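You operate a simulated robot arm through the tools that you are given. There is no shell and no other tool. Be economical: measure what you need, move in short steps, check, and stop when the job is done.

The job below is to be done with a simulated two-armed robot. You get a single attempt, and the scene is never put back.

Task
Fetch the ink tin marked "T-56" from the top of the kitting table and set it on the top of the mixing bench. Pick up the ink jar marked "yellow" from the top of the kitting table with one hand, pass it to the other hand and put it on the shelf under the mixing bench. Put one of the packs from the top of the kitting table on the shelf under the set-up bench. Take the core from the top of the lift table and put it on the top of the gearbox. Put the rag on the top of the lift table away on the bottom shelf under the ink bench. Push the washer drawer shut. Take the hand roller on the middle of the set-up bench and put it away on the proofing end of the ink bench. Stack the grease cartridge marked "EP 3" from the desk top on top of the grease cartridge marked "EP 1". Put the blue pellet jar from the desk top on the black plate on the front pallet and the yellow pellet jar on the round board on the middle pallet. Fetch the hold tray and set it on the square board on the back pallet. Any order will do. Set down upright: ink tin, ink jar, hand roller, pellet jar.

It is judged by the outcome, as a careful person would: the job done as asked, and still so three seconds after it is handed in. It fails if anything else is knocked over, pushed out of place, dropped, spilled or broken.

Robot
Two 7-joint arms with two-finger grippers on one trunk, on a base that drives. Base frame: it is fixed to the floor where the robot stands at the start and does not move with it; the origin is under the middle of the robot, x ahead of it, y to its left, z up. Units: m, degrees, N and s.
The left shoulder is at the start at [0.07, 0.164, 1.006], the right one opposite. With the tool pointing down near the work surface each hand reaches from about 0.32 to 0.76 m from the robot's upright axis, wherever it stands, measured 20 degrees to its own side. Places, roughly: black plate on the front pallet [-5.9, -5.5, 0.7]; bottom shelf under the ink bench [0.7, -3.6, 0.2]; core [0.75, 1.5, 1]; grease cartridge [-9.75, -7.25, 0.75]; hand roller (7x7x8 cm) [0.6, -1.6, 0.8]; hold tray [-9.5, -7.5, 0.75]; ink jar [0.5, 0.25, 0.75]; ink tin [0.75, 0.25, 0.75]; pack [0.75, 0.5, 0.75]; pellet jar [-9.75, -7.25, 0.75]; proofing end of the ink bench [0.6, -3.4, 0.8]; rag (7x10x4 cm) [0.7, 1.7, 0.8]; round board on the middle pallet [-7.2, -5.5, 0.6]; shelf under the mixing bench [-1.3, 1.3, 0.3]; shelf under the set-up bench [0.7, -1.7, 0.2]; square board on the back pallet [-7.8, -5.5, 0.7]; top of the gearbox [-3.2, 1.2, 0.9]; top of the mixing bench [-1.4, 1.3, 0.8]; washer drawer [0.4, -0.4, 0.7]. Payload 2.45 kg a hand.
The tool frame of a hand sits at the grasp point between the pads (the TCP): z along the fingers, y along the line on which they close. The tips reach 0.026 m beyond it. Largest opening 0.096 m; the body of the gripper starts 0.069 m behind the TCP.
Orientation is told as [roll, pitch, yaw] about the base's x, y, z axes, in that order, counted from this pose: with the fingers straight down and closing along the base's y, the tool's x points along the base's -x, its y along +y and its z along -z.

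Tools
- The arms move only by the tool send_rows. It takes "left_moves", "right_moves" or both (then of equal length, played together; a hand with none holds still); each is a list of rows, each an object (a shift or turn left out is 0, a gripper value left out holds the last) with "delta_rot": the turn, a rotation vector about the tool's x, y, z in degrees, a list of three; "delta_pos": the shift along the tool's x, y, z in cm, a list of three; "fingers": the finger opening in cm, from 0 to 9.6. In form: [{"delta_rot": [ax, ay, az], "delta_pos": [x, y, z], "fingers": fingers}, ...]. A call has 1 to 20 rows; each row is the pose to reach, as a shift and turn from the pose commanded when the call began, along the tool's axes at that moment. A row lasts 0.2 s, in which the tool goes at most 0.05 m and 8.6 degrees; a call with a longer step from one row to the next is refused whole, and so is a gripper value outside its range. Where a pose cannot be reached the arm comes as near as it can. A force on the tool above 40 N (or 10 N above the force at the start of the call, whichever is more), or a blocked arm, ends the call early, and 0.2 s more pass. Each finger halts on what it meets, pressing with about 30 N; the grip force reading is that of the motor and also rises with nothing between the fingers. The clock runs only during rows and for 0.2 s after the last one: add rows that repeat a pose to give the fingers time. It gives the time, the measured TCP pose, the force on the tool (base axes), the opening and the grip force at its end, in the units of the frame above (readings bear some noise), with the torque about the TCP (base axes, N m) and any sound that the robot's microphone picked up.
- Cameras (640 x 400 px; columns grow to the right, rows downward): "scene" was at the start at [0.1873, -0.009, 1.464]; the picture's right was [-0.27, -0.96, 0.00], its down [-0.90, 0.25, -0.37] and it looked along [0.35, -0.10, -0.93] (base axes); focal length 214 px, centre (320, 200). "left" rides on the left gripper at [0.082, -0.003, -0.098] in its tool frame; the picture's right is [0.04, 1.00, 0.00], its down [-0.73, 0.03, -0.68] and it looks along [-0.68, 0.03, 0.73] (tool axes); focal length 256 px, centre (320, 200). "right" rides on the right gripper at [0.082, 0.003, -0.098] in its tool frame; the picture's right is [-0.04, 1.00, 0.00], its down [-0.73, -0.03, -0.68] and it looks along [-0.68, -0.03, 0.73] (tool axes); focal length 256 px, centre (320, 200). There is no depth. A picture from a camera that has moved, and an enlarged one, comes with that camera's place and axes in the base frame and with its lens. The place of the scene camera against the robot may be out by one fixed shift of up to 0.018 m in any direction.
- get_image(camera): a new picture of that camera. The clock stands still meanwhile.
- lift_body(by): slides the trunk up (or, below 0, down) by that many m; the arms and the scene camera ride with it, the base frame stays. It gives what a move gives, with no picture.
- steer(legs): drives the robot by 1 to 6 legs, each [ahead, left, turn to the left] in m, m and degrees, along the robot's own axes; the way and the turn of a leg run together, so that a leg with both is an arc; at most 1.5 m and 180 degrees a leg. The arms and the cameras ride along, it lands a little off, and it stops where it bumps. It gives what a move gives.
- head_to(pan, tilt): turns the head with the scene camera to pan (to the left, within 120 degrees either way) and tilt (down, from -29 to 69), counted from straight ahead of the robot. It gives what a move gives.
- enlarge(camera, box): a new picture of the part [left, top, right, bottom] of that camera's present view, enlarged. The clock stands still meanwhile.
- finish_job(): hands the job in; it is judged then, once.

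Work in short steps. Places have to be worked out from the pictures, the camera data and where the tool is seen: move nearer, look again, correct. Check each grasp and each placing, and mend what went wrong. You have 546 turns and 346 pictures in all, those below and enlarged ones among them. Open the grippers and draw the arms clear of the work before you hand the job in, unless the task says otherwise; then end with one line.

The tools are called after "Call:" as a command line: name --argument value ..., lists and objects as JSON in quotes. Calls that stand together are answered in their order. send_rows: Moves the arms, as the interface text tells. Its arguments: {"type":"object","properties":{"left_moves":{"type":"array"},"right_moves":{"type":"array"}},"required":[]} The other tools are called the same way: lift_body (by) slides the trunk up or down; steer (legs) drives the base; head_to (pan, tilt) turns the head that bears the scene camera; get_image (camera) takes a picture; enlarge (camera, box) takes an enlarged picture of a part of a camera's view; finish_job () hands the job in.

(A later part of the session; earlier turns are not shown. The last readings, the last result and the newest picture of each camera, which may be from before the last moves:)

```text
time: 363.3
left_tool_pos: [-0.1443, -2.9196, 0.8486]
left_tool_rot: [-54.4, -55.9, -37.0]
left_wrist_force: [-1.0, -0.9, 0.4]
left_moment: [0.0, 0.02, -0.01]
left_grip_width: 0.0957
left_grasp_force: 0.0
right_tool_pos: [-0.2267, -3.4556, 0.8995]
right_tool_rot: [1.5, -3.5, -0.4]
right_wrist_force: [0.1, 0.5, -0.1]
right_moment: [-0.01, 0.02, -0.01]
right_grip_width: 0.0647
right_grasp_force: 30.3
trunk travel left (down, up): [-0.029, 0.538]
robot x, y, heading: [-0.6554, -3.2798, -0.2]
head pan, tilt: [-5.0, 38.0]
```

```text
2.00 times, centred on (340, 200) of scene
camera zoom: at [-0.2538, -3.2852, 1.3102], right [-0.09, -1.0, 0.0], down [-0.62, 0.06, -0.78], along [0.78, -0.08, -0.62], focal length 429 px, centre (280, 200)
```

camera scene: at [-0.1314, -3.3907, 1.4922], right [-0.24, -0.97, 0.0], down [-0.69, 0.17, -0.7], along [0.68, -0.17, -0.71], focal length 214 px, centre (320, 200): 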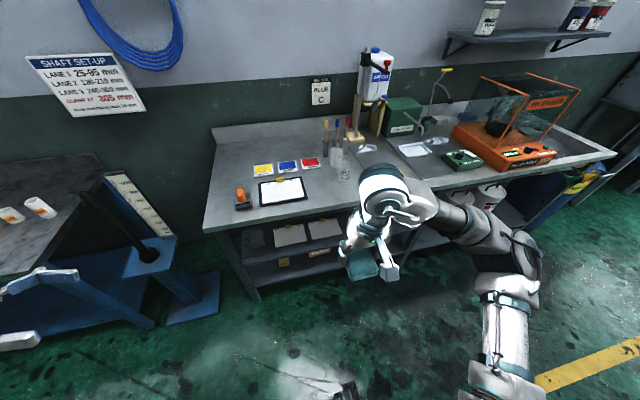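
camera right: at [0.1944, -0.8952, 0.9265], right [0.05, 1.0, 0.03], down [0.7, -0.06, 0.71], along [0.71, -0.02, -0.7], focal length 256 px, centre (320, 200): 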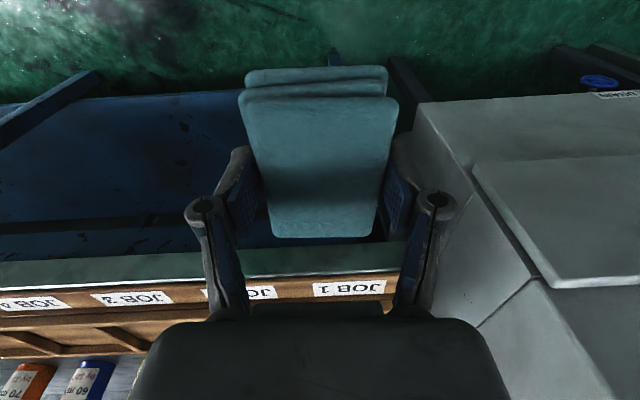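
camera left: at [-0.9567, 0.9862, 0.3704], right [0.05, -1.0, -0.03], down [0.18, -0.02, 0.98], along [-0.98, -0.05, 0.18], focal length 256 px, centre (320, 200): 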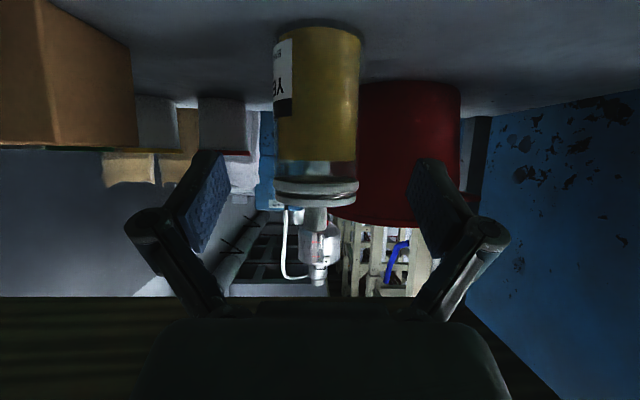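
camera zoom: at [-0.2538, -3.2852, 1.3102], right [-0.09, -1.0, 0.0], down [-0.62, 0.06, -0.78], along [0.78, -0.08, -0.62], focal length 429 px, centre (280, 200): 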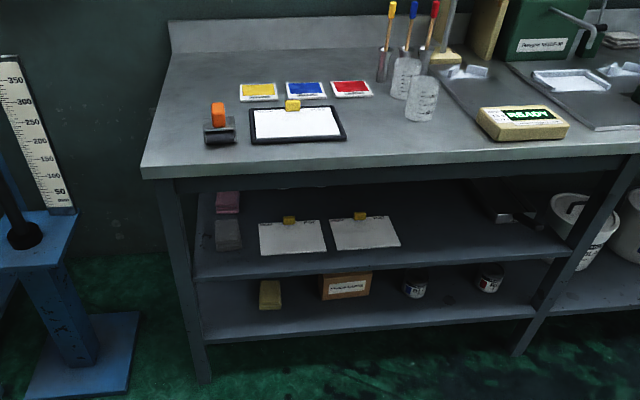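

The bottom shelf top is z≈0.215, with 0.23 m clearance; free gap between the two tins at y≈-3.92. To lay the rag flat there I need a tilted grip, so I'll set it on the free bench-top patch (0.56,-3.66) and regrasp at 45°. Raise trunk and approach.

Call:
lift_body --by 0.15

Call:
steer --legs '[[0, -0.25, 0], [0.58, 0, 0]]'

Call:
head_to --pan -10 --tilt 50

Call:
get_image --camera "scene"

Call:
get_image --camera "right"

```text
time: 365.0
left_tool_pos: [-0.1495, -2.9206, 1.0135]
left_tool_rot: [-51.4, -57.4, -39.1]
left_wrist_force: [0.7, -0.8, 0.1]
left_moment: [-0.02, 0.01, -0.02]
left_grip_width: 0.0961
left_grasp_force: 0.0
right_tool_pos: [-0.2258, -3.455, 1.0494]
right_tool_rot: [1.5, -3.4, -0.4]
right_wrist_force: [-0.4, -0.7, -1.2]
right_moment: [-0.02, 0.04, 0.02]
right_grip_width: 0.0647
right_grasp_force: 30.1
trunk travel left (down, up): [-0.179, 0.388]
robot x, y, heading: [-0.6498, -3.2804, -0.1]
head pan, tilt: [-5.0, 38.0]
```

```text
time: 369.7
left_tool_pos: [0.4256, -3.1657, 1.0174]
left_tool_rot: [-51.0, -57.2, -39.4]
left_wrist_force: [-0.2, -0.2, 0.3]
left_moment: [-0.02, -0.01, -0.03]
left_grip_width: 0.0959
left_grasp_force: 0.0
right_tool_pos: [0.3517, -3.7023, 1.0502]
right_tool_rot: [1.8, -3.5, -0.2]
right_wrist_force: [0.2, -1.3, 0.1]
right_moment: [0.03, 0.03, 0.01]
right_grip_width: 0.0649
right_grasp_force: 29.6
trunk travel left (down, up): [-0.179, 0.388]
robot x, y, heading: [-0.0774, -3.5251, -0.1]
head pan, tilt: [-5.0, 38.0]
```

```text
time: 370.4
left_tool_pos: [0.4227, -3.1626, 1.0178]
left_tool_rot: [-50.8, -57.7, -39.3]
left_wrist_force: [-0.4, 0.1, 0.2]
left_moment: [-0.02, -0.03, -0.01]
left_grip_width: 0.0959
left_grasp_force: 0.0
right_tool_pos: [0.3481, -3.6986, 1.052]
right_tool_rot: [1.5, -3.8, -0.2]
right_wrist_force: [0.1, -0.5, -0.3]
right_moment: [0.0, -0.02, -0.01]
right_grip_width: 0.0648
right_grasp_force: 29.8
trunk travel left (down, up): [-0.179, 0.388]
robot x, y, heading: [-0.0732, -3.5199, -0.2]
head pan, tilt: [-10.0, 50.0]
```

```text
219 pictures are left
camera scene: at [0.1345, -3.5252, 1.4853], right [-0.18, -0.98, 0.01], down [-0.76, 0.13, -0.64], along [0.63, -0.12, -0.77], focal length 214 px, centre (320, 200)
```

scene: 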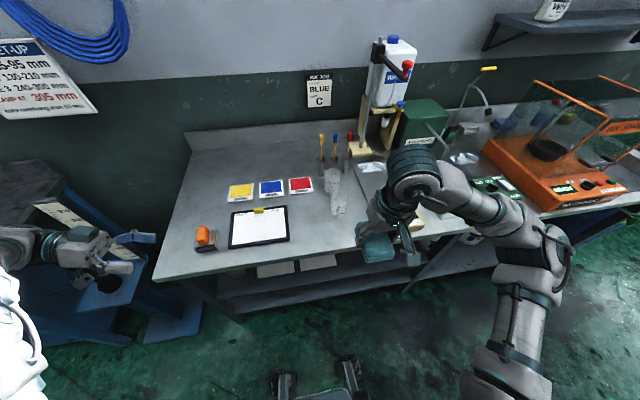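

```text
218 pictures are left
camera right: at [0.2596, -3.6989, 1.1434], right [0.04, 1.0, 0.03], down [0.69, -0.05, 0.72], along [0.73, -0.01, -0.69], focal length 256 px, centre (320, 200)
```

right: 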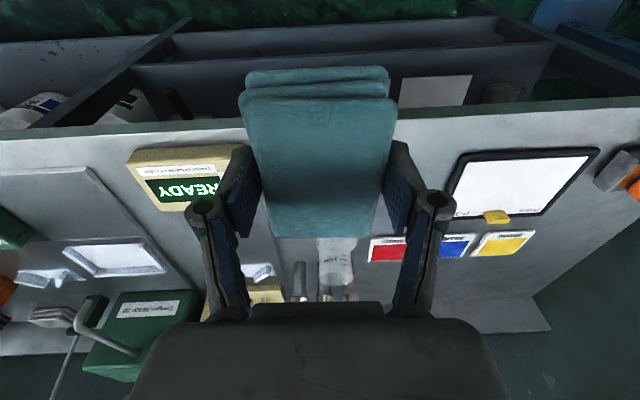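

Free patch confirmed. Move over (0.56,-3.66) and lower the rag to the bench.

Call:
send_rows --right_moves '[{"delta_pos": [-4, 0.8, 0], "delta_rot": [0, 1, 0]}, {"delta_pos": [-8, 1.6, 1], "delta_rot": [0, 1, 0]}, {"delta_pos": [-12, 2.4, 3], "delta_rot": [0, 1, 0]}, {"delta_pos": [-16, 3.2, 5], "delta_rot": [0, 1, 0]}, {"delta_pos": [-20, 3.9, 7], "delta_rot": [0, 1, 0]}, {"delta_pos": [-20, 3.9, 11], "delta_rot": [0, 1, 0]}, {"delta_pos": [-20, 3.9, 15], "delta_rot": [0, 1, 0]}, {"delta_pos": [-20, 3.9, 19], "delta_rot": [0, 1, 0]}, {"delta_pos": [-20, 3.9, 20], "delta_rot": [0, 1, 0]}, {"delta_pos": [-20, 3.9, 20], "delta_rot": [0, 1, 0]}]'

Call:
get_image --camera "right"

```text
time: 372.0
left_tool_pos: [0.4184, -3.1634, 1.0215]
left_tool_rot: [-50.4, -57.8, -39.6]
left_wrist_force: [-0.3, -1.0, 0.0]
left_moment: [-0.03, 0.02, -0.03]
left_grip_width: 0.0959
left_grasp_force: 0.1
right_tool_pos: [0.5547, -3.6606, 0.9534]
right_tool_rot: [1.8, -4.3, -0.5]
right_wrist_force: [-7.6, -1.3, 25.0]
right_moment: [-0.8, 0.28, -0.24]
right_grip_width: 0.0648
right_grasp_force: 30.5
trunk travel left (down, up): [-0.179, 0.388]
robot x, y, heading: [-0.0736, -3.5205, -0.2]
head pan, tilt: [-10.0, 50.0]
stopped in row 7 (right hand): the force on the tool passed its limit at 68 N (the readings are from after the stop); the commanded pose is now the measured one
```

```text
217 pictures are left
camera right: at [0.467, -3.6606, 1.0446], right [0.04, 1.0, 0.03], down [0.68, -0.05, 0.73], along [0.73, -0.01, -0.68], focal length 256 px, centre (320, 200)
```

right: 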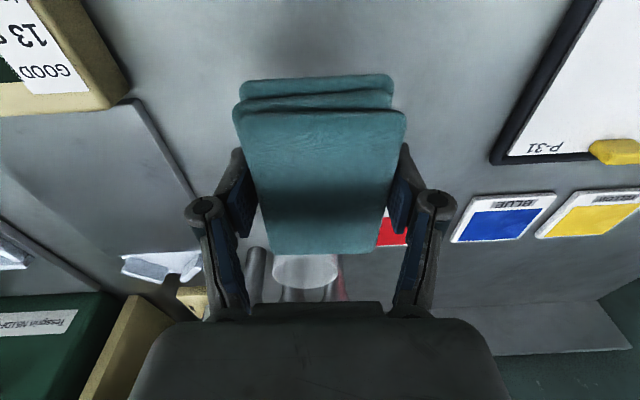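

Unexpected contact at z≈0.953. Look closely from the scene camera before doing anything.

Call:
enlarge --camera "scene" --box '[300, 120, 460, 260]'

```text
2.86 times, centred on (380, 190) of scene
camera zoom: at [0.1318, -3.5293, 1.486], right [-0.18, -0.98, 0.0], down [-0.76, 0.13, -0.64], along [0.63, -0.12, -0.77], focal length 613 px, centre (149, 229)
```

zoom: 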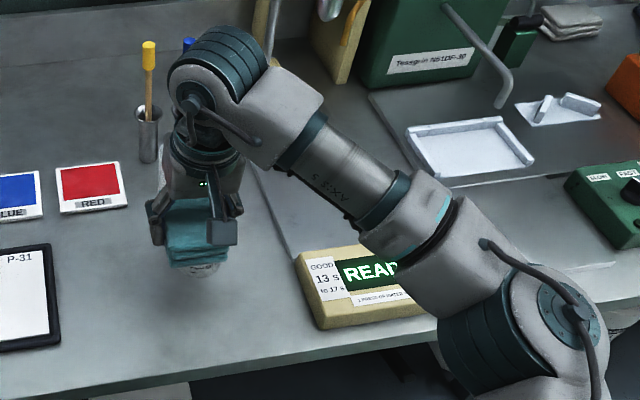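

The rag came down on a glass beaker standing at about (0.62,-3.69). Raise straight up at once, then check the beaker.

Call:
send_rows --right_moves '[{"delta_pos": [0, 0, -2]}, {"delta_pos": [0, 0, -5]}, {"delta_pos": [0, 0, -8]}, {"delta_pos": [3, 0, -11]}, {"delta_pos": [7, 0, -13]}, {"delta_pos": [11, 0, -13]}]'

Call:
enlarge --camera "scene" --box '[220, 120, 420, 260]'

Call:
get_image --camera "right"

```text
time: 373.4
left_tool_pos: [0.4197, -3.1661, 1.0221]
left_tool_rot: [-50.2, -57.7, -39.9]
left_wrist_force: [0.1, -0.6, 0.0]
left_moment: [0.0, 0.0, 0.01]
left_grip_width: 0.0963
left_grasp_force: 0.0
right_tool_pos: [0.4385, -3.6666, 1.0708]
right_tool_rot: [1.8, -3.9, -0.4]
right_wrist_force: [-0.2, -0.1, -0.5]
right_moment: [-0.01, -0.02, -0.02]
right_grip_width: 0.0647
right_grasp_force: 30.0
trunk travel left (down, up): [-0.179, 0.388]
robot x, y, heading: [-0.0726, -3.5219, -0.0]
head pan, tilt: [-10.0, 50.0]
```

```text
2.86 times, centred on (320, 190) of scene
camera zoom: at [0.1353, -3.5343, 1.4852], right [-0.18, -0.98, 0.0], down [-0.76, 0.14, -0.64], along [0.63, -0.11, -0.77], focal length 613 px, centre (320, 229)
```

zoom: 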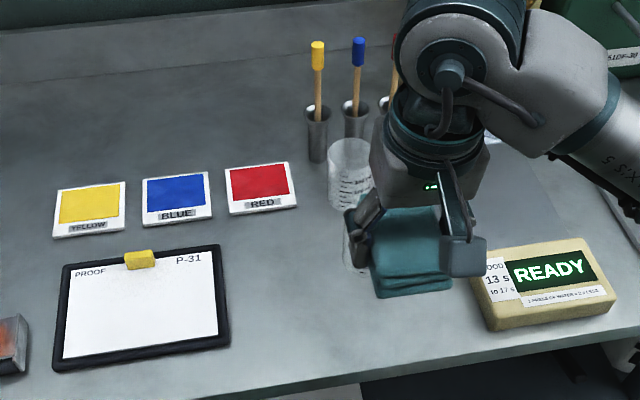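

```text
214 pictures are left
camera right: at [0.35, -3.666, 1.1619], right [0.04, 1.0, 0.03], down [0.69, -0.06, 0.73], along [0.73, -0.01, -0.69], focal length 256 px, centre (320, 200)
```

right: 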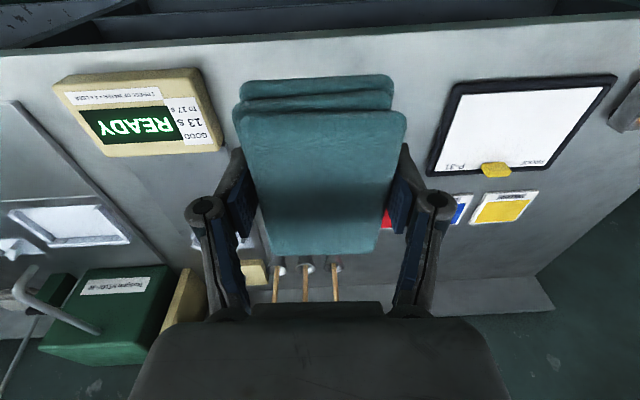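

Both beakers still stand. I move to the free lane between clipboard and beakers, (0.53,-3.57), and descend slowly.

Call:
send_rows --right_moves '[{"delta_pos": [0, 4, 0]}, {"delta_pos": [-2, 8, 0]}, {"delta_pos": [-5, 9.6, 2]}, {"delta_pos": [-8.5, 9.6, 5]}, {"delta_pos": [-8.5, 9.6, 9]}, {"delta_pos": [-8.5, 9.6, 13]}, {"delta_pos": [-8.5, 9.6, 16]}, {"delta_pos": [-8.5, 9.6, 18]}, {"delta_pos": [-8.5, 9.6, 18]}]'

Call:
enlarge --camera "scene" --box '[240, 120, 440, 260]'

Call:
get_image --camera "right"

```text
time: 375.4
left_tool_pos: [0.4181, -3.1658, 1.0211]
left_tool_rot: [-50.3, -57.7, -40.0]
left_wrist_force: [-0.2, 0.3, -0.4]
left_moment: [-0.01, 0.0, 0.02]
left_grip_width: 0.0961
left_grasp_force: 0.0
right_tool_pos: [0.5325, -3.5652, 0.9015]
right_tool_rot: [1.7, -3.8, -0.4]
right_wrist_force: [0.3, 0.9, -0.2]
right_moment: [0.01, 0.03, -0.01]
right_grip_width: 0.0647
right_grasp_force: 29.6
trunk travel left (down, up): [-0.179, 0.388]
robot x, y, heading: [-0.0732, -3.521, -0.1]
head pan, tilt: [-10.0, 50.0]
```

```text
2.86 times, centred on (340, 190) of scene
camera zoom: at [0.1363, -3.5312, 1.4852], right [-0.18, -0.98, 0.0], down [-0.76, 0.13, -0.64], along [0.63, -0.12, -0.77], focal length 613 px, centre (263, 229)
```

zoom: 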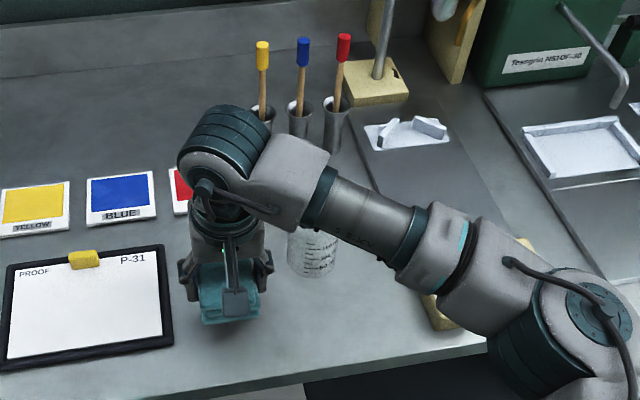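

```text
212 pictures are left
camera right: at [0.4447, -3.5652, 0.993], right [0.04, 1.0, 0.03], down [0.68, -0.06, 0.73], along [0.73, -0.01, -0.69], focal length 256 px, centre (320, 200)
```

right: 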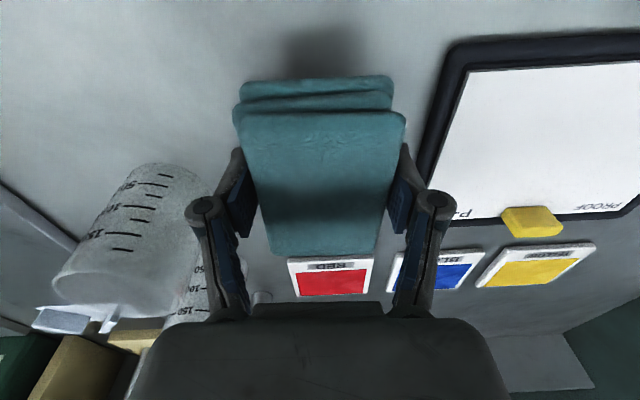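

Clear on both sides. Lower to contact.

Call:
send_rows --right_moves '[{"delta_pos": [0, 0, 2]}, {"delta_pos": [0, 0, 4]}, {"delta_pos": [0, 0, 5.5]}, {"delta_pos": [0, 0, 6.5]}, {"delta_pos": [0, 0, 7]}, {"delta_pos": [0, 0, 7]}]'

```text
time: 376.0
left_tool_pos: [0.4147, -3.1668, 1.0242]
left_tool_rot: [-49.7, -57.9, -40.3]
left_wrist_force: [1.3, -0.6, -0.1]
left_moment: [-0.03, 0.03, -0.04]
left_grip_width: 0.0962
left_grasp_force: 0.0
right_tool_pos: [0.5347, -3.5663, 0.8739]
right_tool_rot: [2.0, -4.8, -0.4]
right_wrist_force: [-9.2, -2.3, 14.4]
right_moment: [-0.62, 0.32, -0.34]
right_grip_width: 0.0649
right_grasp_force: 31.0
trunk travel left (down, up): [-0.179, 0.388]
robot x, y, heading: [-0.073, -3.5219, -0.1]
head pan, tilt: [-10.0, 50.0]
stopped in row 3 (right hand): the force on the tool passed its limit at 46 N (the readings are from after the stop); the commanded pose is now the measured one
```

Contact with the bench at TCP 0.87 (bench top ≈0.84). I release the rag here and back straight up.

Call:
send_rows --right_moves '[{"fingers": 9.6}, {}, {}, {"delta_pos": [0, 0, -3]}, {"delta_pos": [0, 0, -6]}, {"delta_pos": [2, 0, -10]}]'

Call:
get_image --camera "right"

Call:
enlarge --camera "scene" --box '[240, 120, 440, 260]'

```text
time: 377.4
left_tool_pos: [0.4158, -3.1672, 1.0251]
left_tool_rot: [-49.7, -58.0, -40.2]
left_wrist_force: [-0.3, 0.3, -0.2]
left_moment: [0.03, 0.01, 0.0]
left_grip_width: 0.096
left_grasp_force: 0.0
right_tool_pos: [0.5032, -3.5676, 0.9712]
right_tool_rot: [1.9, -4.9, -0.3]
right_wrist_force: [-1.2, -0.8, 1.0]
right_moment: [0.02, -0.03, -0.01]
right_grip_width: 0.096
right_grasp_force: 0.1
trunk travel left (down, up): [-0.179, 0.388]
robot x, y, heading: [-0.0726, -3.5221, -0.6]
head pan, tilt: [-10.0, 50.0]
```

```text
211 pictures are left
camera right: at [0.4148, -3.5684, 1.061], right [0.04, 1.0, 0.04], down [0.67, -0.06, 0.74], along [0.74, -0.01, -0.67], focal length 256 px, centre (320, 200)
```

right: 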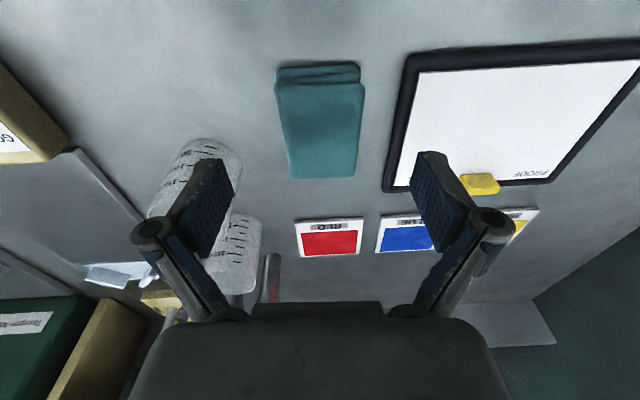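

```text
2.86 times, centred on (340, 190) of scene
camera zoom: at [0.1347, -3.5315, 1.4856], right [-0.18, -0.98, 0.0], down [-0.76, 0.13, -0.64], along [0.63, -0.12, -0.77], focal length 613 px, centre (263, 229)
```

zoom: 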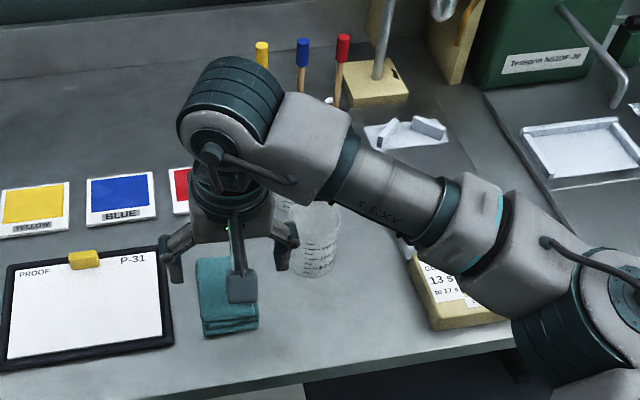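

The rag lies flat at (0.527,-3.566). I tilt the right hand 40° (fingers forward-down) and stage behind the rag.

Call:
send_rows --right_moves '[{"delta_rot": [0, -8, 0], "delta_pos": [1.5, 0, 0]}, {"delta_rot": [0, -16, 0], "delta_pos": [3, 0, 0]}, {"delta_rot": [0, -24, 0], "delta_pos": [4.5, 0, 0]}, {"delta_rot": [0, -32, 0], "delta_pos": [6, 0, 0]}, {"delta_rot": [0, -40, 0], "delta_pos": [6.5, 0, 0]}, {"delta_rot": [0, -40, 0], "delta_pos": [6.5, 0, 0]}]'

Call:
get_image --camera "right"

Call:
enlarge --camera "scene" --box '[240, 120, 440, 260]'

```text
time: 378.8
left_tool_pos: [0.4169, -3.1661, 1.0237]
left_tool_rot: [-49.8, -57.9, -40.2]
left_wrist_force: [0.7, 0.1, 0.5]
left_moment: [0.0, 0.02, 0.02]
left_grip_width: 0.0959
left_grasp_force: 0.1
right_tool_pos: [0.4418, -3.5689, 0.9646]
right_tool_rot: [2.9, -44.9, -2.4]
right_wrist_force: [-0.1, -0.1, 0.2]
right_moment: [-0.04, -0.03, 0.02]
right_grip_width: 0.0958
right_grasp_force: 0.1
trunk travel left (down, up): [-0.179, 0.388]
robot x, y, heading: [-0.0751, -3.5226, -0.4]
head pan, tilt: [-10.0, 50.0]
```

```text
209 pictures are left
camera right: at [0.3158, -3.5657, 0.9754], right [0.03, 1.0, 0.06], down [0.04, -0.07, 1.0], along [1.0, -0.03, -0.04], focal length 256 px, centre (320, 200)
```

right: 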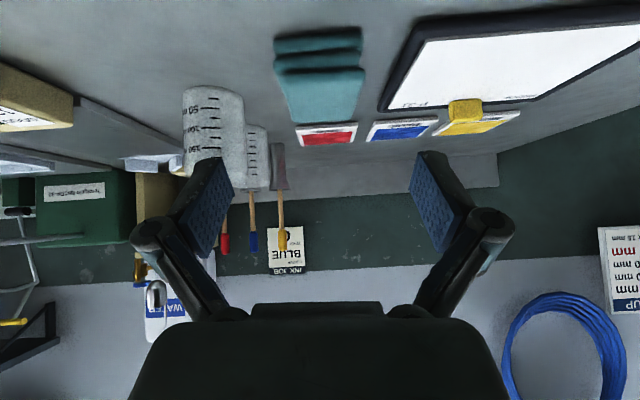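

```text
2.86 times, centred on (340, 190) of scene
camera zoom: at [0.1364, -3.5318, 1.4852], right [-0.18, -0.98, 0.0], down [-0.76, 0.14, -0.64], along [0.63, -0.12, -0.77], focal length 613 px, centre (263, 229)
```

zoom: 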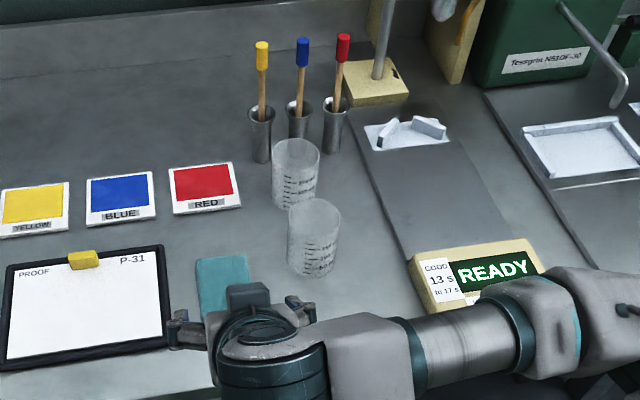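

Both beakers stand; the rag is centred ahead. Advance 12.5 cm along the fingers and close.

Call:
send_rows --right_moves '[{"delta_pos": [0, 0, 4]}, {"delta_pos": [0, 0, 8]}, {"delta_pos": [0, 0, 11]}, {"delta_pos": [0, 0, 12.4]}, {"delta_pos": [0, 0, 12.4]}]'

Call:
get_image --camera "right"

```text
time: 380.0
left_tool_pos: [0.4145, -3.1674, 1.0241]
left_tool_rot: [-50.0, -58.0, -40.3]
left_wrist_force: [-1.2, -0.4, 0.1]
left_moment: [0.0, -0.01, 0.01]
left_grip_width: 0.0961
left_grasp_force: 0.0
right_tool_pos: [0.5288, -3.5663, 0.8797]
right_tool_rot: [2.9, -44.8, -2.3]
right_wrist_force: [-0.3, -0.6, 0.1]
right_moment: [-0.01, -0.04, 0.02]
right_grip_width: 0.0961
right_grasp_force: 0.1
trunk travel left (down, up): [-0.179, 0.388]
robot x, y, heading: [-0.0731, -3.5204, -0.3]
head pan, tilt: [-10.0, 50.0]
```

```text
207 pictures are left
camera right: at [0.4018, -3.5639, 0.8901], right [0.03, 1.0, 0.06], down [0.04, -0.07, 1.0], along [1.0, -0.03, -0.04], focal length 256 px, centre (320, 200)
```

right: 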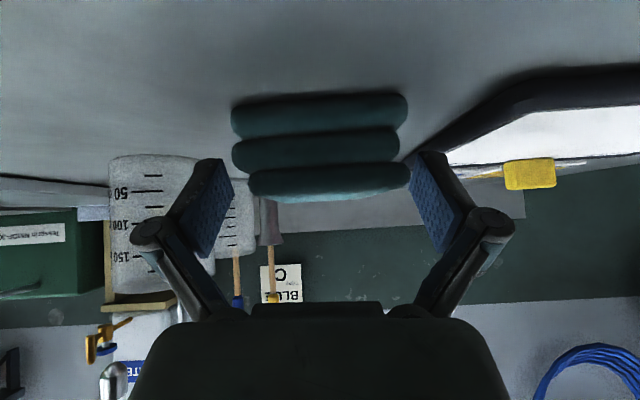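

The fingers straddle the rag at the right height. Close and lift slightly.

Call:
send_rows --right_moves '[{"fingers": 3}, {}, {}, {}, {"delta_pos": [-1.4, 0, -1.4]}, {"delta_pos": [-3.5, 0, -3.5]}, {"delta_pos": [-5, 0, -6]}, {"delta_pos": [-5, 0, -6]}]'

Call:
get_image --camera "right"

Call:
enlarge --camera "scene" --box '[240, 120, 440, 260]'

```text
time: 381.8
left_tool_pos: [0.4154, -3.1661, 1.0226]
left_tool_rot: [-49.9, -57.9, -40.2]
left_wrist_force: [-0.6, -0.2, 0.5]
left_moment: [0.02, 0.01, -0.01]
left_grip_width: 0.0958
left_grasp_force: 0.0
right_tool_pos: [0.5207, -3.5681, 0.9548]
right_tool_rot: [2.8, -44.8, -2.2]
right_wrist_force: [-0.5, 0.0, -1.7]
right_moment: [-0.01, 0.03, 0.04]
right_grip_width: 0.0653
right_grasp_force: 30.6
trunk travel left (down, up): [-0.179, 0.388]
robot x, y, heading: [-0.075, -3.5216, -0.1]
head pan, tilt: [-10.0, 50.0]
```

```text
206 pictures are left
camera right: at [0.3934, -3.5653, 0.9666], right [0.03, 1.0, 0.06], down [0.04, -0.07, 1.0], along [1.0, -0.03, -0.05], focal length 256 px, centre (320, 200)
```

right: 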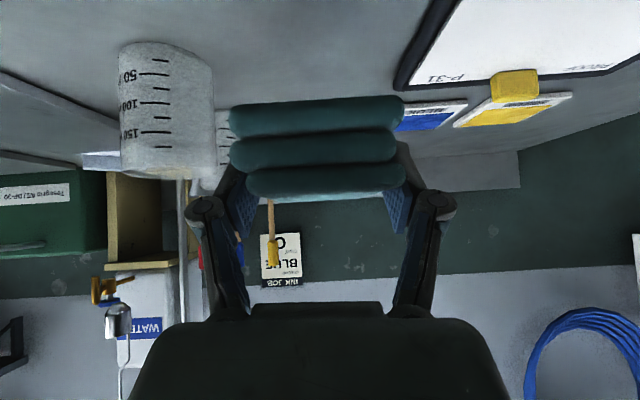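

```text
2.86 times, centred on (340, 190) of scene
camera zoom: at [0.1372, -3.5318, 1.485], right [-0.18, -0.98, 0.0], down [-0.76, 0.14, -0.64], along [0.63, -0.12, -0.77], focal length 613 px, centre (263, 229)
```

zoom: 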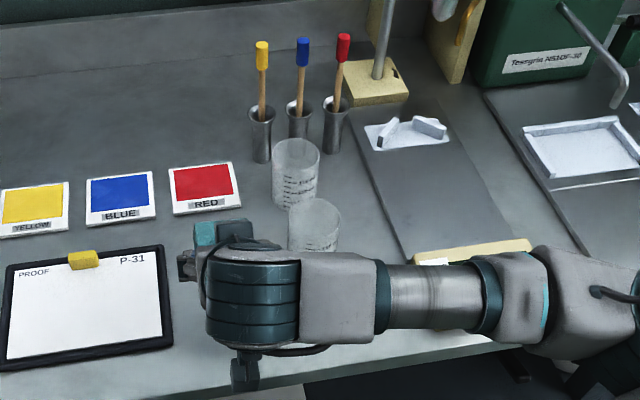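

Rag held flat at a 45° grip. I back the robot out, then raise the left hand so it stays clear of the bench later.

Call:
steer --legs '[[-0.45, 0, 0], [0, -0.22, 0]]'

Call:
send_rows --left_moves '[{"delta_pos": [-3.4, -1.6, -1.4]}, {"delta_pos": [-6.8, -3.2, -2.7]}, {"delta_pos": [-10.2, -4.9, -4.1]}, {"delta_pos": [-13.6, -6.5, -5.4]}, {"delta_pos": [-17, -8.1, -6.8]}, {"delta_pos": [-17, -8.1, -6.8]}]'

Call:
head_to --pan 15 --tilt 55

Call:
get_image --camera "scene"

```text
time: 385.9
left_tool_pos: [-0.0485, -3.3803, 1.0225]
left_tool_rot: [-49.9, -58.0, -39.9]
left_wrist_force: [0.3, -0.5, -0.6]
left_moment: [0.0, 0.01, -0.02]
left_grip_width: 0.096
left_grasp_force: 0.1
right_tool_pos: [0.058, -3.7835, 0.9561]
right_tool_rot: [2.9, -44.7, -2.0]
right_wrist_force: [-0.6, 0.1, -0.2]
right_moment: [0.02, 0.03, -0.01]
right_grip_width: 0.0649
right_grasp_force: 29.6
trunk travel left (down, up): [-0.179, 0.388]
robot x, y, heading: [-0.5402, -3.7408, -0.0]
head pan, tilt: [-10.0, 50.0]
```

```text
time: 387.3
left_tool_pos: [-0.0775, -3.4126, 1.1431]
left_tool_rot: [-47.7, -58.1, -39.7]
left_wrist_force: [0.6, -0.1, -0.3]
left_moment: [0.02, 0.02, 0.02]
left_grip_width: 0.096
left_grasp_force: 0.0
left hand out of reach, approached as far as the arm can: row 2, 3, 4, 5, 6
right_tool_pos: [0.0529, -3.7829, 0.9581]
right_tool_rot: [3.0, -45.0, -2.1]
right_wrist_force: [-0.5, -0.6, -0.3]
right_moment: [0.02, -0.01, 0.01]
right_grip_width: 0.0651
right_grasp_force: 29.8
trunk travel left (down, up): [-0.179, 0.388]
robot x, y, heading: [-0.5377, -3.7423, -0.1]
head pan, tilt: [-10.0, 50.0]
```

```text
time: 388.2
left_tool_pos: [-0.0763, -3.4131, 1.1429]
left_tool_rot: [-47.8, -58.1, -39.7]
left_wrist_force: [0.0, 0.7, 0.5]
left_moment: [0.02, 0.02, -0.02]
left_grip_width: 0.0961
left_grasp_force: 0.0
right_tool_pos: [0.053, -3.7834, 0.9583]
right_tool_rot: [2.9, -45.0, -2.0]
right_wrist_force: [-0.1, 0.7, -0.3]
right_moment: [-0.01, 0.01, 0.01]
right_grip_width: 0.0646
right_grasp_force: 29.4
trunk travel left (down, up): [-0.179, 0.388]
robot x, y, heading: [-0.5374, -3.7398, 0.3]
head pan, tilt: [15.0, 55.0]
```

```text
204 pictures are left
camera scene: at [-0.3329, -3.7168, 1.4787], right [0.26, -0.97, 0.0], down [-0.79, -0.21, -0.57], along [0.55, 0.15, -0.82], focal length 214 px, centre (320, 200)
```

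scene: 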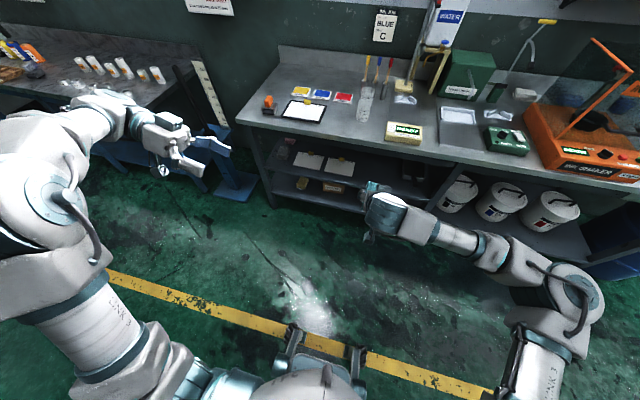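

Left hand is now at 1.14. Lower the right hand (rag) straight down in front of the bench to z≈0.32.

Call:
send_rows --right_moves '[{"delta_pos": [3.6, 0, 2.7]}, {"delta_pos": [7.2, 0, 5.4]}, {"delta_pos": [10.8, 0, 8.1]}, {"delta_pos": [14.4, 0, 10.8]}, {"delta_pos": [18, 0, 13.5]}, {"delta_pos": [21.6, 0, 16.2]}, {"delta_pos": [25.2, 0, 18.9]}, {"delta_pos": [28.8, 0, 21.6]}, {"delta_pos": [32.4, 0, 24.3]}, {"delta_pos": [36, 0, 27]}, {"delta_pos": [39.6, 0, 29.7]}, {"delta_pos": [43.2, 0, 32.4]}, {"delta_pos": [46.8, 0, 35.1]}, {"delta_pos": [50, 0, 38]}, {"delta_pos": [50, 0, 38]}]'

Call:
get_image --camera "right"

Call:
get_image --camera "scene"

```text
time: 391.4
left_tool_pos: [-0.0785, -3.4129, 1.1433]
left_tool_rot: [-47.9, -58.1, -39.7]
left_wrist_force: [0.2, 0.3, -0.6]
left_moment: [0.04, 0.0, 0.02]
left_grip_width: 0.0959
left_grasp_force: 0.2
right_tool_pos: [-0.0157, -3.7428, 0.3396]
right_tool_rot: [1.8, -44.0, -2.0]
right_wrist_force: [0.0, 1.5, -0.1]
right_moment: [0.03, -0.01, -0.02]
right_grip_width: 0.065
right_grasp_force: 30.1
right hand out of reach, approached as far as the arm can: row 12, 13, 14, 15
trunk travel left (down, up): [-0.179, 0.388]
robot x, y, heading: [-0.5332, -3.739, 0.4]
head pan, tilt: [15.0, 55.0]
```

```text
203 pictures are left
camera right: at [-0.1429, -3.7387, 0.3525], right [0.04, 1.0, 0.05], down [0.06, -0.05, 1.0], along [1.0, -0.04, -0.06], focal length 256 px, centre (320, 200)
```

right: 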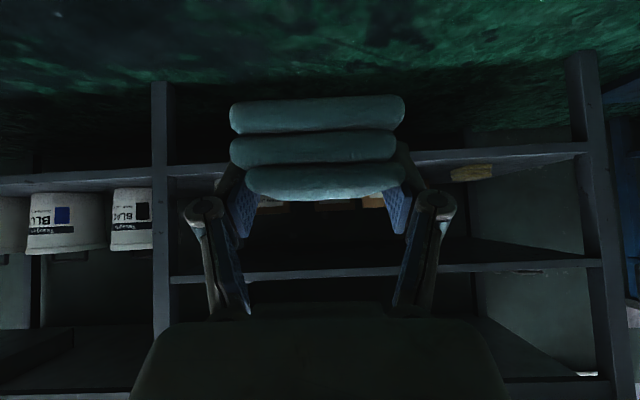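

```text
202 pictures are left
camera scene: at [-0.3336, -3.7151, 1.4788], right [0.26, -0.97, 0.0], down [-0.79, -0.21, -0.57], along [0.55, 0.15, -0.82], focal length 214 px, centre (320, 200)
```

scene: 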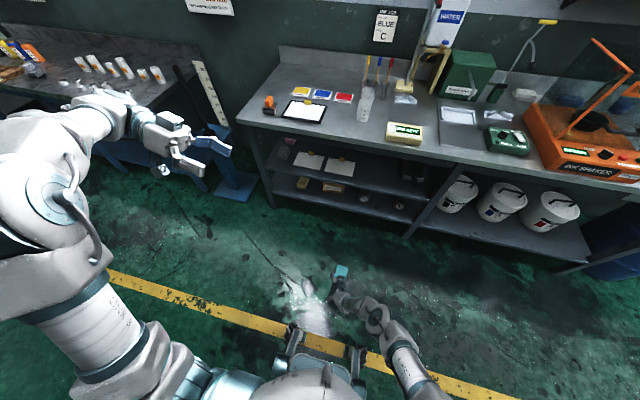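

Shelf top ≈0.236 with ~0.24 m clearance. I need a little more reach downward: lower the trunk 7 cm and see where both hands end.

Call:
lift_body --by -0.07

```text
time: 392.5
left_tool_pos: [-0.0399, -3.4133, 1.0227]
left_tool_rot: [-55.1, -52.5, -33.7]
left_wrist_force: [-1.0, -0.3, 0.5]
left_moment: [0.04, -0.04, 0.0]
left_grip_width: 0.0958
left_grasp_force: 0.1
right_tool_pos: [-0.0779, -3.7438, 0.2164]
right_tool_rot: [1.4, -37.0, -1.8]
right_wrist_force: [0.3, -0.4, 0.0]
right_moment: [0.02, 0.03, 0.03]
right_grip_width: 0.0646
right_grasp_force: 29.8
trunk travel left (down, up): [-0.109, 0.458]
robot x, y, heading: [-0.536, -3.7389, 0.3]
head pan, tilt: [15.0, 55.0]
```

The trunk leans as it lowers, tilting the tool. I re-level the grip (−7°) and raise the hand to z≈0.30.

Call:
send_rows --right_moves '[{"delta_rot": [0, -2.5, 0], "delta_pos": [-2.5, 0, -1.7]}, {"delta_rot": [0, -5, 0], "delta_pos": [-5, 0, -3.4]}, {"delta_rot": [0, -7.5, 0], "delta_pos": [-7.5, 0, -5]}, {"delta_rot": [0, -7.5, 0], "delta_pos": [-7.5, 0, -5]}]'

Call:
get_image --camera "right"

```text
time: 393.5
left_tool_pos: [-0.0398, -3.4117, 1.0201]
left_tool_rot: [-55.4, -52.3, -33.5]
left_wrist_force: [0.4, 0.1, 0.2]
left_moment: [0.01, 0.02, 0.03]
left_grip_width: 0.0959
left_grasp_force: 0.0
right_tool_pos: [-0.0434, -3.7361, 0.3067]
right_tool_rot: [1.1, -43.9, -2.0]
right_wrist_force: [-0.5, -0.1, -0.5]
right_moment: [-0.02, 0.0, -0.01]
right_grip_width: 0.065
right_grasp_force: 29.3
right hand out of reach, approached as far as the arm can: row 1, 2, 3, 4
trunk travel left (down, up): [-0.109, 0.458]
robot x, y, heading: [-0.5346, -3.7409, -0.0]
head pan, tilt: [15.0, 55.0]
```

```text
201 pictures are left
camera right: at [-0.1701, -3.7301, 0.3187], right [0.05, 1.0, 0.04], down [0.06, -0.04, 1.0], along [1.0, -0.05, -0.06], focal length 256 px, centre (320, 200)
```

right: 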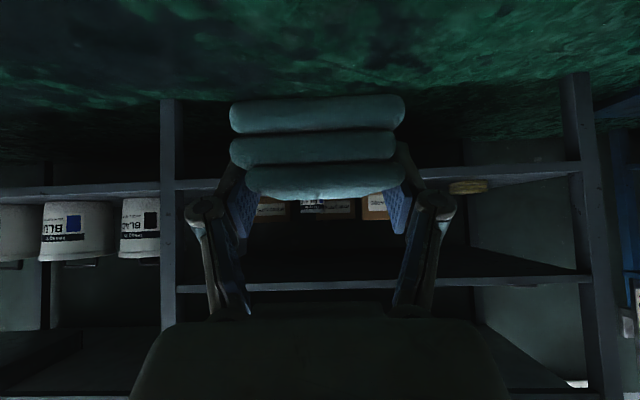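

Shelf top confirmed ≈0.236. Raise the left hand a bit more for bench clearance, then strafe to y≈-3.93.

Call:
send_rows --left_moves '[{"delta_pos": [-3.2, -2, -1.4]}, {"delta_pos": [-6.4, -4, -2.8]}, {"delta_pos": [-9.6, -6, -4.2]}, {"delta_pos": [-12, -7.5, -5.2]}, {"delta_pos": [-12, -7.5, -5.2]}]'

Call:
steer --legs '[[0, -0.19, 0]]'

```text
time: 394.7
left_tool_pos: [-0.0313, -3.4341, 1.0297]
left_tool_rot: [-55.1, -52.4, -33.3]
left_wrist_force: [-0.7, 0.7, -0.7]
left_moment: [0.03, 0.0, 0.01]
left_grip_width: 0.0961
left_grasp_force: 0.1
left hand out of reach, approached as far as the arm can: row 1, 2, 3, 4, 5
right_tool_pos: [-0.0422, -3.7359, 0.3046]
right_tool_rot: [1.0, -43.8, -1.9]
right_wrist_force: [-0.7, -0.8, -0.7]
right_moment: [0.0, 0.0, 0.0]
right_grip_width: 0.0651
right_grasp_force: 30.3
trunk travel left (down, up): [-0.109, 0.458]
robot x, y, heading: [-0.5385, -3.7433, -0.1]
head pan, tilt: [15.0, 55.0]
```

```text
time: 396.2
left_tool_pos: [-0.0303, -3.6248, 1.0299]
left_tool_rot: [-55.1, -52.5, -33.3]
left_wrist_force: [1.3, -0.4, 0.3]
left_moment: [0.0, 0.02, 0.0]
left_grip_width: 0.0963
left_grasp_force: 0.0
right_tool_pos: [-0.0435, -3.9257, 0.3058]
right_tool_rot: [0.9, -43.8, -1.9]
right_wrist_force: [0.2, -0.5, -0.2]
right_moment: [0.01, 0.0, 0.03]
right_grip_width: 0.0652
right_grasp_force: 29.9
trunk travel left (down, up): [-0.109, 0.458]
robot x, y, heading: [-0.5389, -3.9307, -0.1]
head pan, tilt: [15.0, 55.0]
```

Left hand bottom will pass ≈4 cm above the beakers and short of the brushes. Drive ahead 0.42 m and check both.

Call:
steer --legs '[[0.42, 0, 0]]'

Call:
get_image --camera "right"

Call:
get_image --camera "scene"

```text
time: 398.8
left_tool_pos: [0.3831, -3.6387, 1.0339]
left_tool_rot: [-54.6, -52.5, -34.6]
left_wrist_force: [-0.9, -0.6, -0.1]
left_moment: [-0.01, -0.01, -0.03]
left_grip_width: 0.096
left_grasp_force: 0.1
right_tool_pos: [0.3682, -3.9397, 0.3073]
right_tool_rot: [1.0, -44.1, -3.1]
right_wrist_force: [0.6, 0.3, 0.0]
right_moment: [0.02, -0.01, 0.02]
right_grip_width: 0.0648
right_grasp_force: 29.9
trunk travel left (down, up): [-0.109, 0.458]
robot x, y, heading: [-0.1226, -3.9341, -1.1]
head pan, tilt: [15.0, 55.0]
```

```text
200 pictures are left
camera right: at [0.2418, -3.9317, 0.32], right [0.07, 1.0, 0.04], down [0.05, -0.05, 1.0], along [1.0, -0.07, -0.06], focal length 256 px, centre (320, 200)
```

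right: 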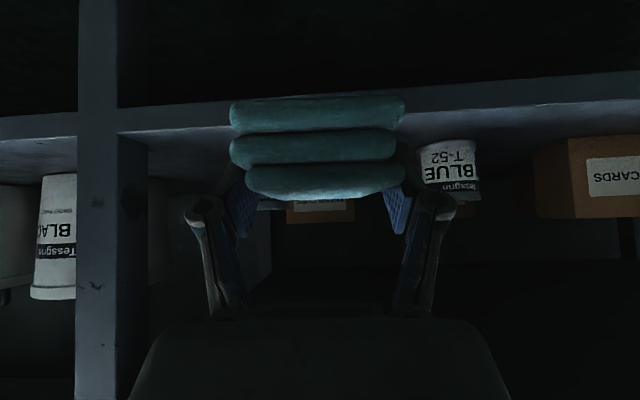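

```text
199 pictures are left
camera scene: at [0.1582, -3.9156, 1.3954], right [0.24, -0.97, 0.0], down [-0.8, -0.2, -0.57], along [0.55, 0.14, -0.82], focal length 214 px, centre (320, 200)
```

scene: 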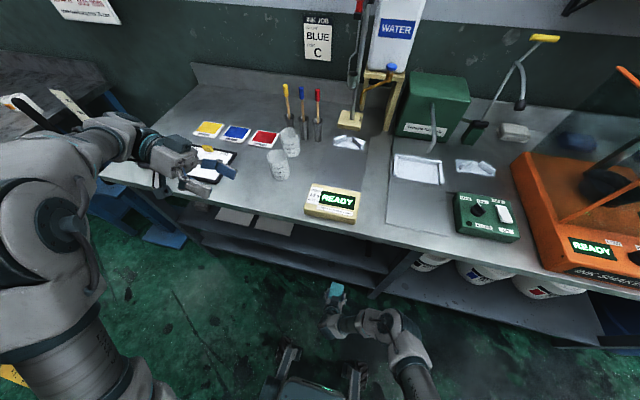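

The BLUE T-52 tin is right (+y) of the rag lane; the second tin is hidden behind my left finger side. I shift +2 cm in y and drive 0.175 m further.

Call:
send_rows --right_moves '[{"delta_pos": [0, 1, 0]}, {"delta_pos": [0, 2, 0]}, {"delta_pos": [0, 2, 0]}]'

Call:
steer --legs '[[0.175, 0, 1]]'

Call:
get_image --camera "right"

Call:
get_image --camera "scene"

```text
time: 399.6
left_tool_pos: [0.3797, -3.6395, 1.0337]
left_tool_rot: [-54.8, -52.3, -34.7]
left_wrist_force: [0.1, -0.6, 0.4]
left_moment: [0.0, 0.0, 0.04]
left_grip_width: 0.0963
left_grasp_force: 0.0
right_tool_pos: [0.3672, -3.9193, 0.3091]
right_tool_rot: [1.2, -44.2, -3.1]
right_wrist_force: [-0.3, -0.4, 0.1]
right_moment: [-0.03, 0.0, 0.0]
right_grip_width: 0.0653
right_grasp_force: 30.2
trunk travel left (down, up): [-0.109, 0.458]
robot x, y, heading: [-0.1215, -3.9362, -0.7]
head pan, tilt: [15.0, 55.0]
```

```text
time: 401.1
left_tool_pos: [0.5546, -3.6334, 1.0328]
left_tool_rot: [-54.6, -52.3, -33.7]
left_wrist_force: [0.0, -0.1, 0.3]
left_moment: [-0.01, 0.01, -0.01]
left_grip_width: 0.0963
left_grasp_force: 0.1
right_tool_pos: [0.5482, -3.9136, 0.3094]
right_tool_rot: [1.2, -44.4, -2.3]
right_wrist_force: [0.3, 0.2, -0.5]
right_moment: [0.01, -0.02, 0.0]
right_grip_width: 0.0652
right_grasp_force: 30.0
trunk travel left (down, up): [-0.109, 0.458]
robot x, y, heading: [0.0551, -3.9345, -0.1]
head pan, tilt: [15.0, 55.0]
```

```text
198 pictures are left
camera right: at [0.4206, -3.9076, 0.3211], right [0.05, 1.0, 0.04], down [0.05, -0.05, 1.0], along [1.0, -0.05, -0.05], focal length 256 px, centre (320, 200)
```

right: 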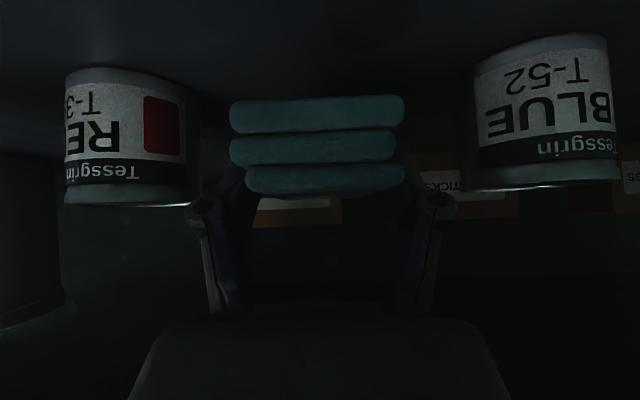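

```text
197 pictures are left
camera scene: at [0.3379, -3.9117, 1.3952], right [0.26, -0.97, 0.0], down [-0.79, -0.21, -0.57], along [0.55, 0.15, -0.82], focal length 214 px, centre (320, 200)
```

scene: 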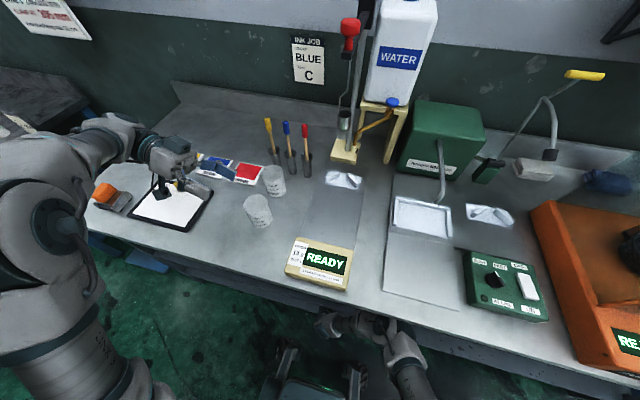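

The rag is centred between the RED T-3 and BLUE T-52 tins. Lower 4.5 cm to the shelf.

Call:
send_rows --right_moves '[{"delta_pos": [1.1, 0, 1.1]}, {"delta_pos": [2.2, 0, 2.2]}, {"delta_pos": [2.9, 0, 2.9]}, {"delta_pos": [3.3, 0, 3.3]}, {"delta_pos": [3.3, 0, 3.3]}]'

Call:
get_image --camera "right"

```text
time: 402.3
left_tool_pos: [0.5486, -3.6356, 1.033]
left_tool_rot: [-54.7, -52.1, -33.8]
left_wrist_force: [-0.7, -0.1, -1.1]
left_moment: [0.01, -0.01, 0.01]
left_grip_width: 0.0958
left_grasp_force: 0.1
right_tool_pos: [0.5507, -3.9095, 0.2682]
right_tool_rot: [0.8, -44.6, -2.2]
right_wrist_force: [-3.2, -5.5, 29.4]
right_moment: [-0.27, -0.36, -0.01]
right_grip_width: 0.0651
right_grasp_force: 30.3
trunk travel left (down, up): [-0.109, 0.458]
robot x, y, heading: [0.0573, -3.9356, 0.1]
head pan, tilt: [15.0, 55.0]
```

```text
196 pictures are left
camera right: at [0.4237, -3.9039, 0.2792], right [0.06, 1.0, 0.04], down [0.04, -0.04, 1.0], along [1.0, -0.06, -0.05], focal length 256 px, centre (320, 200)
```

right: 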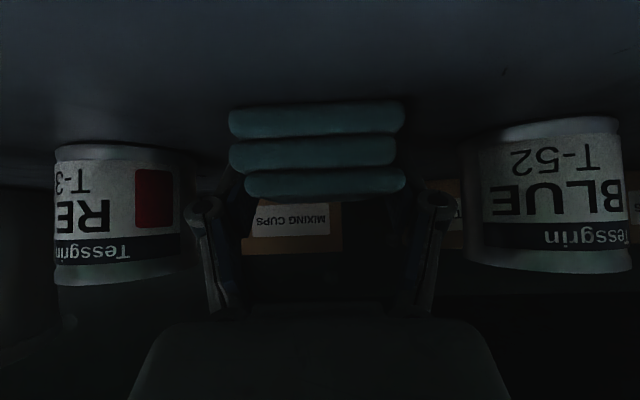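

Contact (29 N). Release and withdraw along the fingers.

Call:
send_rows --right_moves '[{"delta_pos": [-0.2, 0, -0.2]}, {"fingers": 9.0, "delta_pos": [-0.2, 0, -0.2]}, {"delta_pos": [-0.2, 0, -0.2]}, {"delta_pos": [-0.2, 0, -0.2]}, {"delta_pos": [-0.2, 0, -2]}, {"delta_pos": [-0.2, 0, -5]}, {"delta_pos": [-0.2, 0, -8]}, {"delta_pos": [-0.2, 0, -10]}]'

Call:
get_image --camera "right"

```text
time: 404.1
left_tool_pos: [0.549, -3.6343, 1.0307]
left_tool_rot: [-54.8, -51.9, -33.6]
left_wrist_force: [0.4, -0.7, -0.5]
left_moment: [-0.01, 0.01, -0.01]
left_grip_width: 0.0959
left_grasp_force: 0.0
right_tool_pos: [0.469, -3.9097, 0.3351]
right_tool_rot: [1.3, -44.2, -2.2]
right_wrist_force: [-0.3, 0.0, 0.5]
right_moment: [0.02, 0.02, -0.02]
right_grip_width: 0.0902
right_grasp_force: 0.1
trunk travel left (down, up): [-0.109, 0.458]
robot x, y, heading: [0.0544, -3.9363, 0.3]
head pan, tilt: [15.0, 55.0]
```

```text
195 pictures are left
camera right: at [0.3426, -3.9048, 0.3472], right [0.05, 1.0, 0.04], down [0.05, -0.05, 1.0], along [1.0, -0.05, -0.05], focal length 256 px, centre (320, 200)
```

right: 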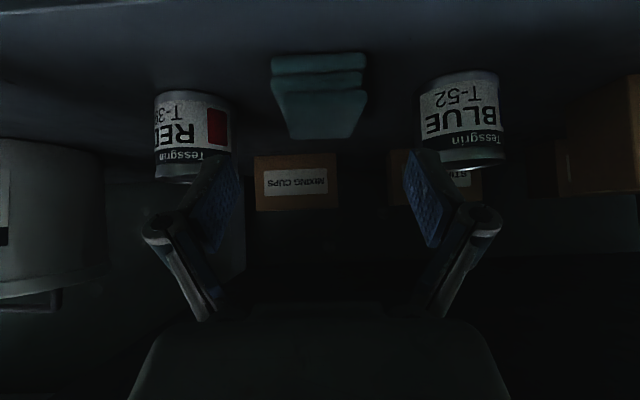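

The rag is on the bottom shelf. Back off, raise the trunk, and retrace the arm up.

Call:
steer --legs '[[-0.55, 0.1, 0]]'

Call:
lift_body --by 0.07

Call:
get_image --camera "scene"

```text
time: 407.3
left_tool_pos: [-0.0113, -3.5322, 1.03]
left_tool_rot: [-54.9, -51.8, -32.5]
left_wrist_force: [0.4, 0.9, 0.3]
left_moment: [0.01, 0.02, 0.05]
left_grip_width: 0.0961
left_grasp_force: 0.0
right_tool_pos: [-0.0808, -3.809, 0.3372]
right_tool_rot: [1.4, -44.6, -1.4]
right_wrist_force: [-0.8, 0.2, -0.2]
right_moment: [0.01, -0.02, -0.01]
right_grip_width: 0.0899
right_grasp_force: 0.0
trunk travel left (down, up): [-0.109, 0.458]
robot x, y, heading: [-0.5019, -3.8395, 1.2]
head pan, tilt: [15.0, 55.0]
```

```text
time: 408.4
left_tool_pos: [-0.0144, -3.5321, 1.1007]
left_tool_rot: [-54.5, -51.8, -32.5]
left_wrist_force: [0.4, 0.6, 0.0]
left_moment: [0.01, 0.02, -0.01]
left_grip_width: 0.0958
left_grasp_force: 0.0
right_tool_pos: [-0.082, -3.8086, 0.4082]
right_tool_rot: [1.4, -44.7, -1.3]
right_wrist_force: [0.2, -0.8, -0.6]
right_moment: [-0.02, -0.03, -0.02]
right_grip_width: 0.0903
right_grasp_force: 0.1
trunk travel left (down, up): [-0.179, 0.388]
robot x, y, heading: [-0.5019, -3.8418, 0.9]
head pan, tilt: [15.0, 55.0]
```

```text
194 pictures are left
camera scene: at [-0.2972, -3.8142, 1.4783], right [0.28, -0.96, 0.0], down [-0.79, -0.23, -0.57], along [0.55, 0.16, -0.82], focal length 214 px, centre (320, 200)
```

scene: 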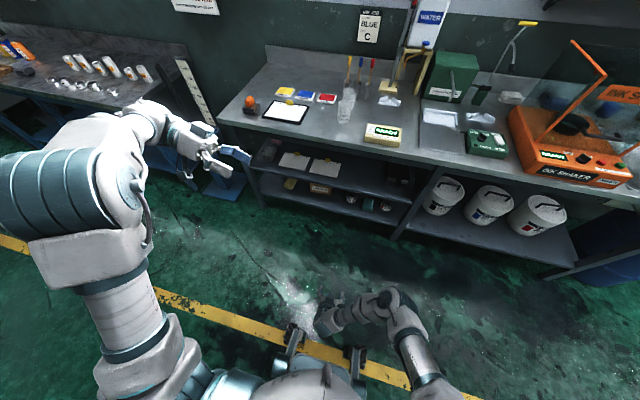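

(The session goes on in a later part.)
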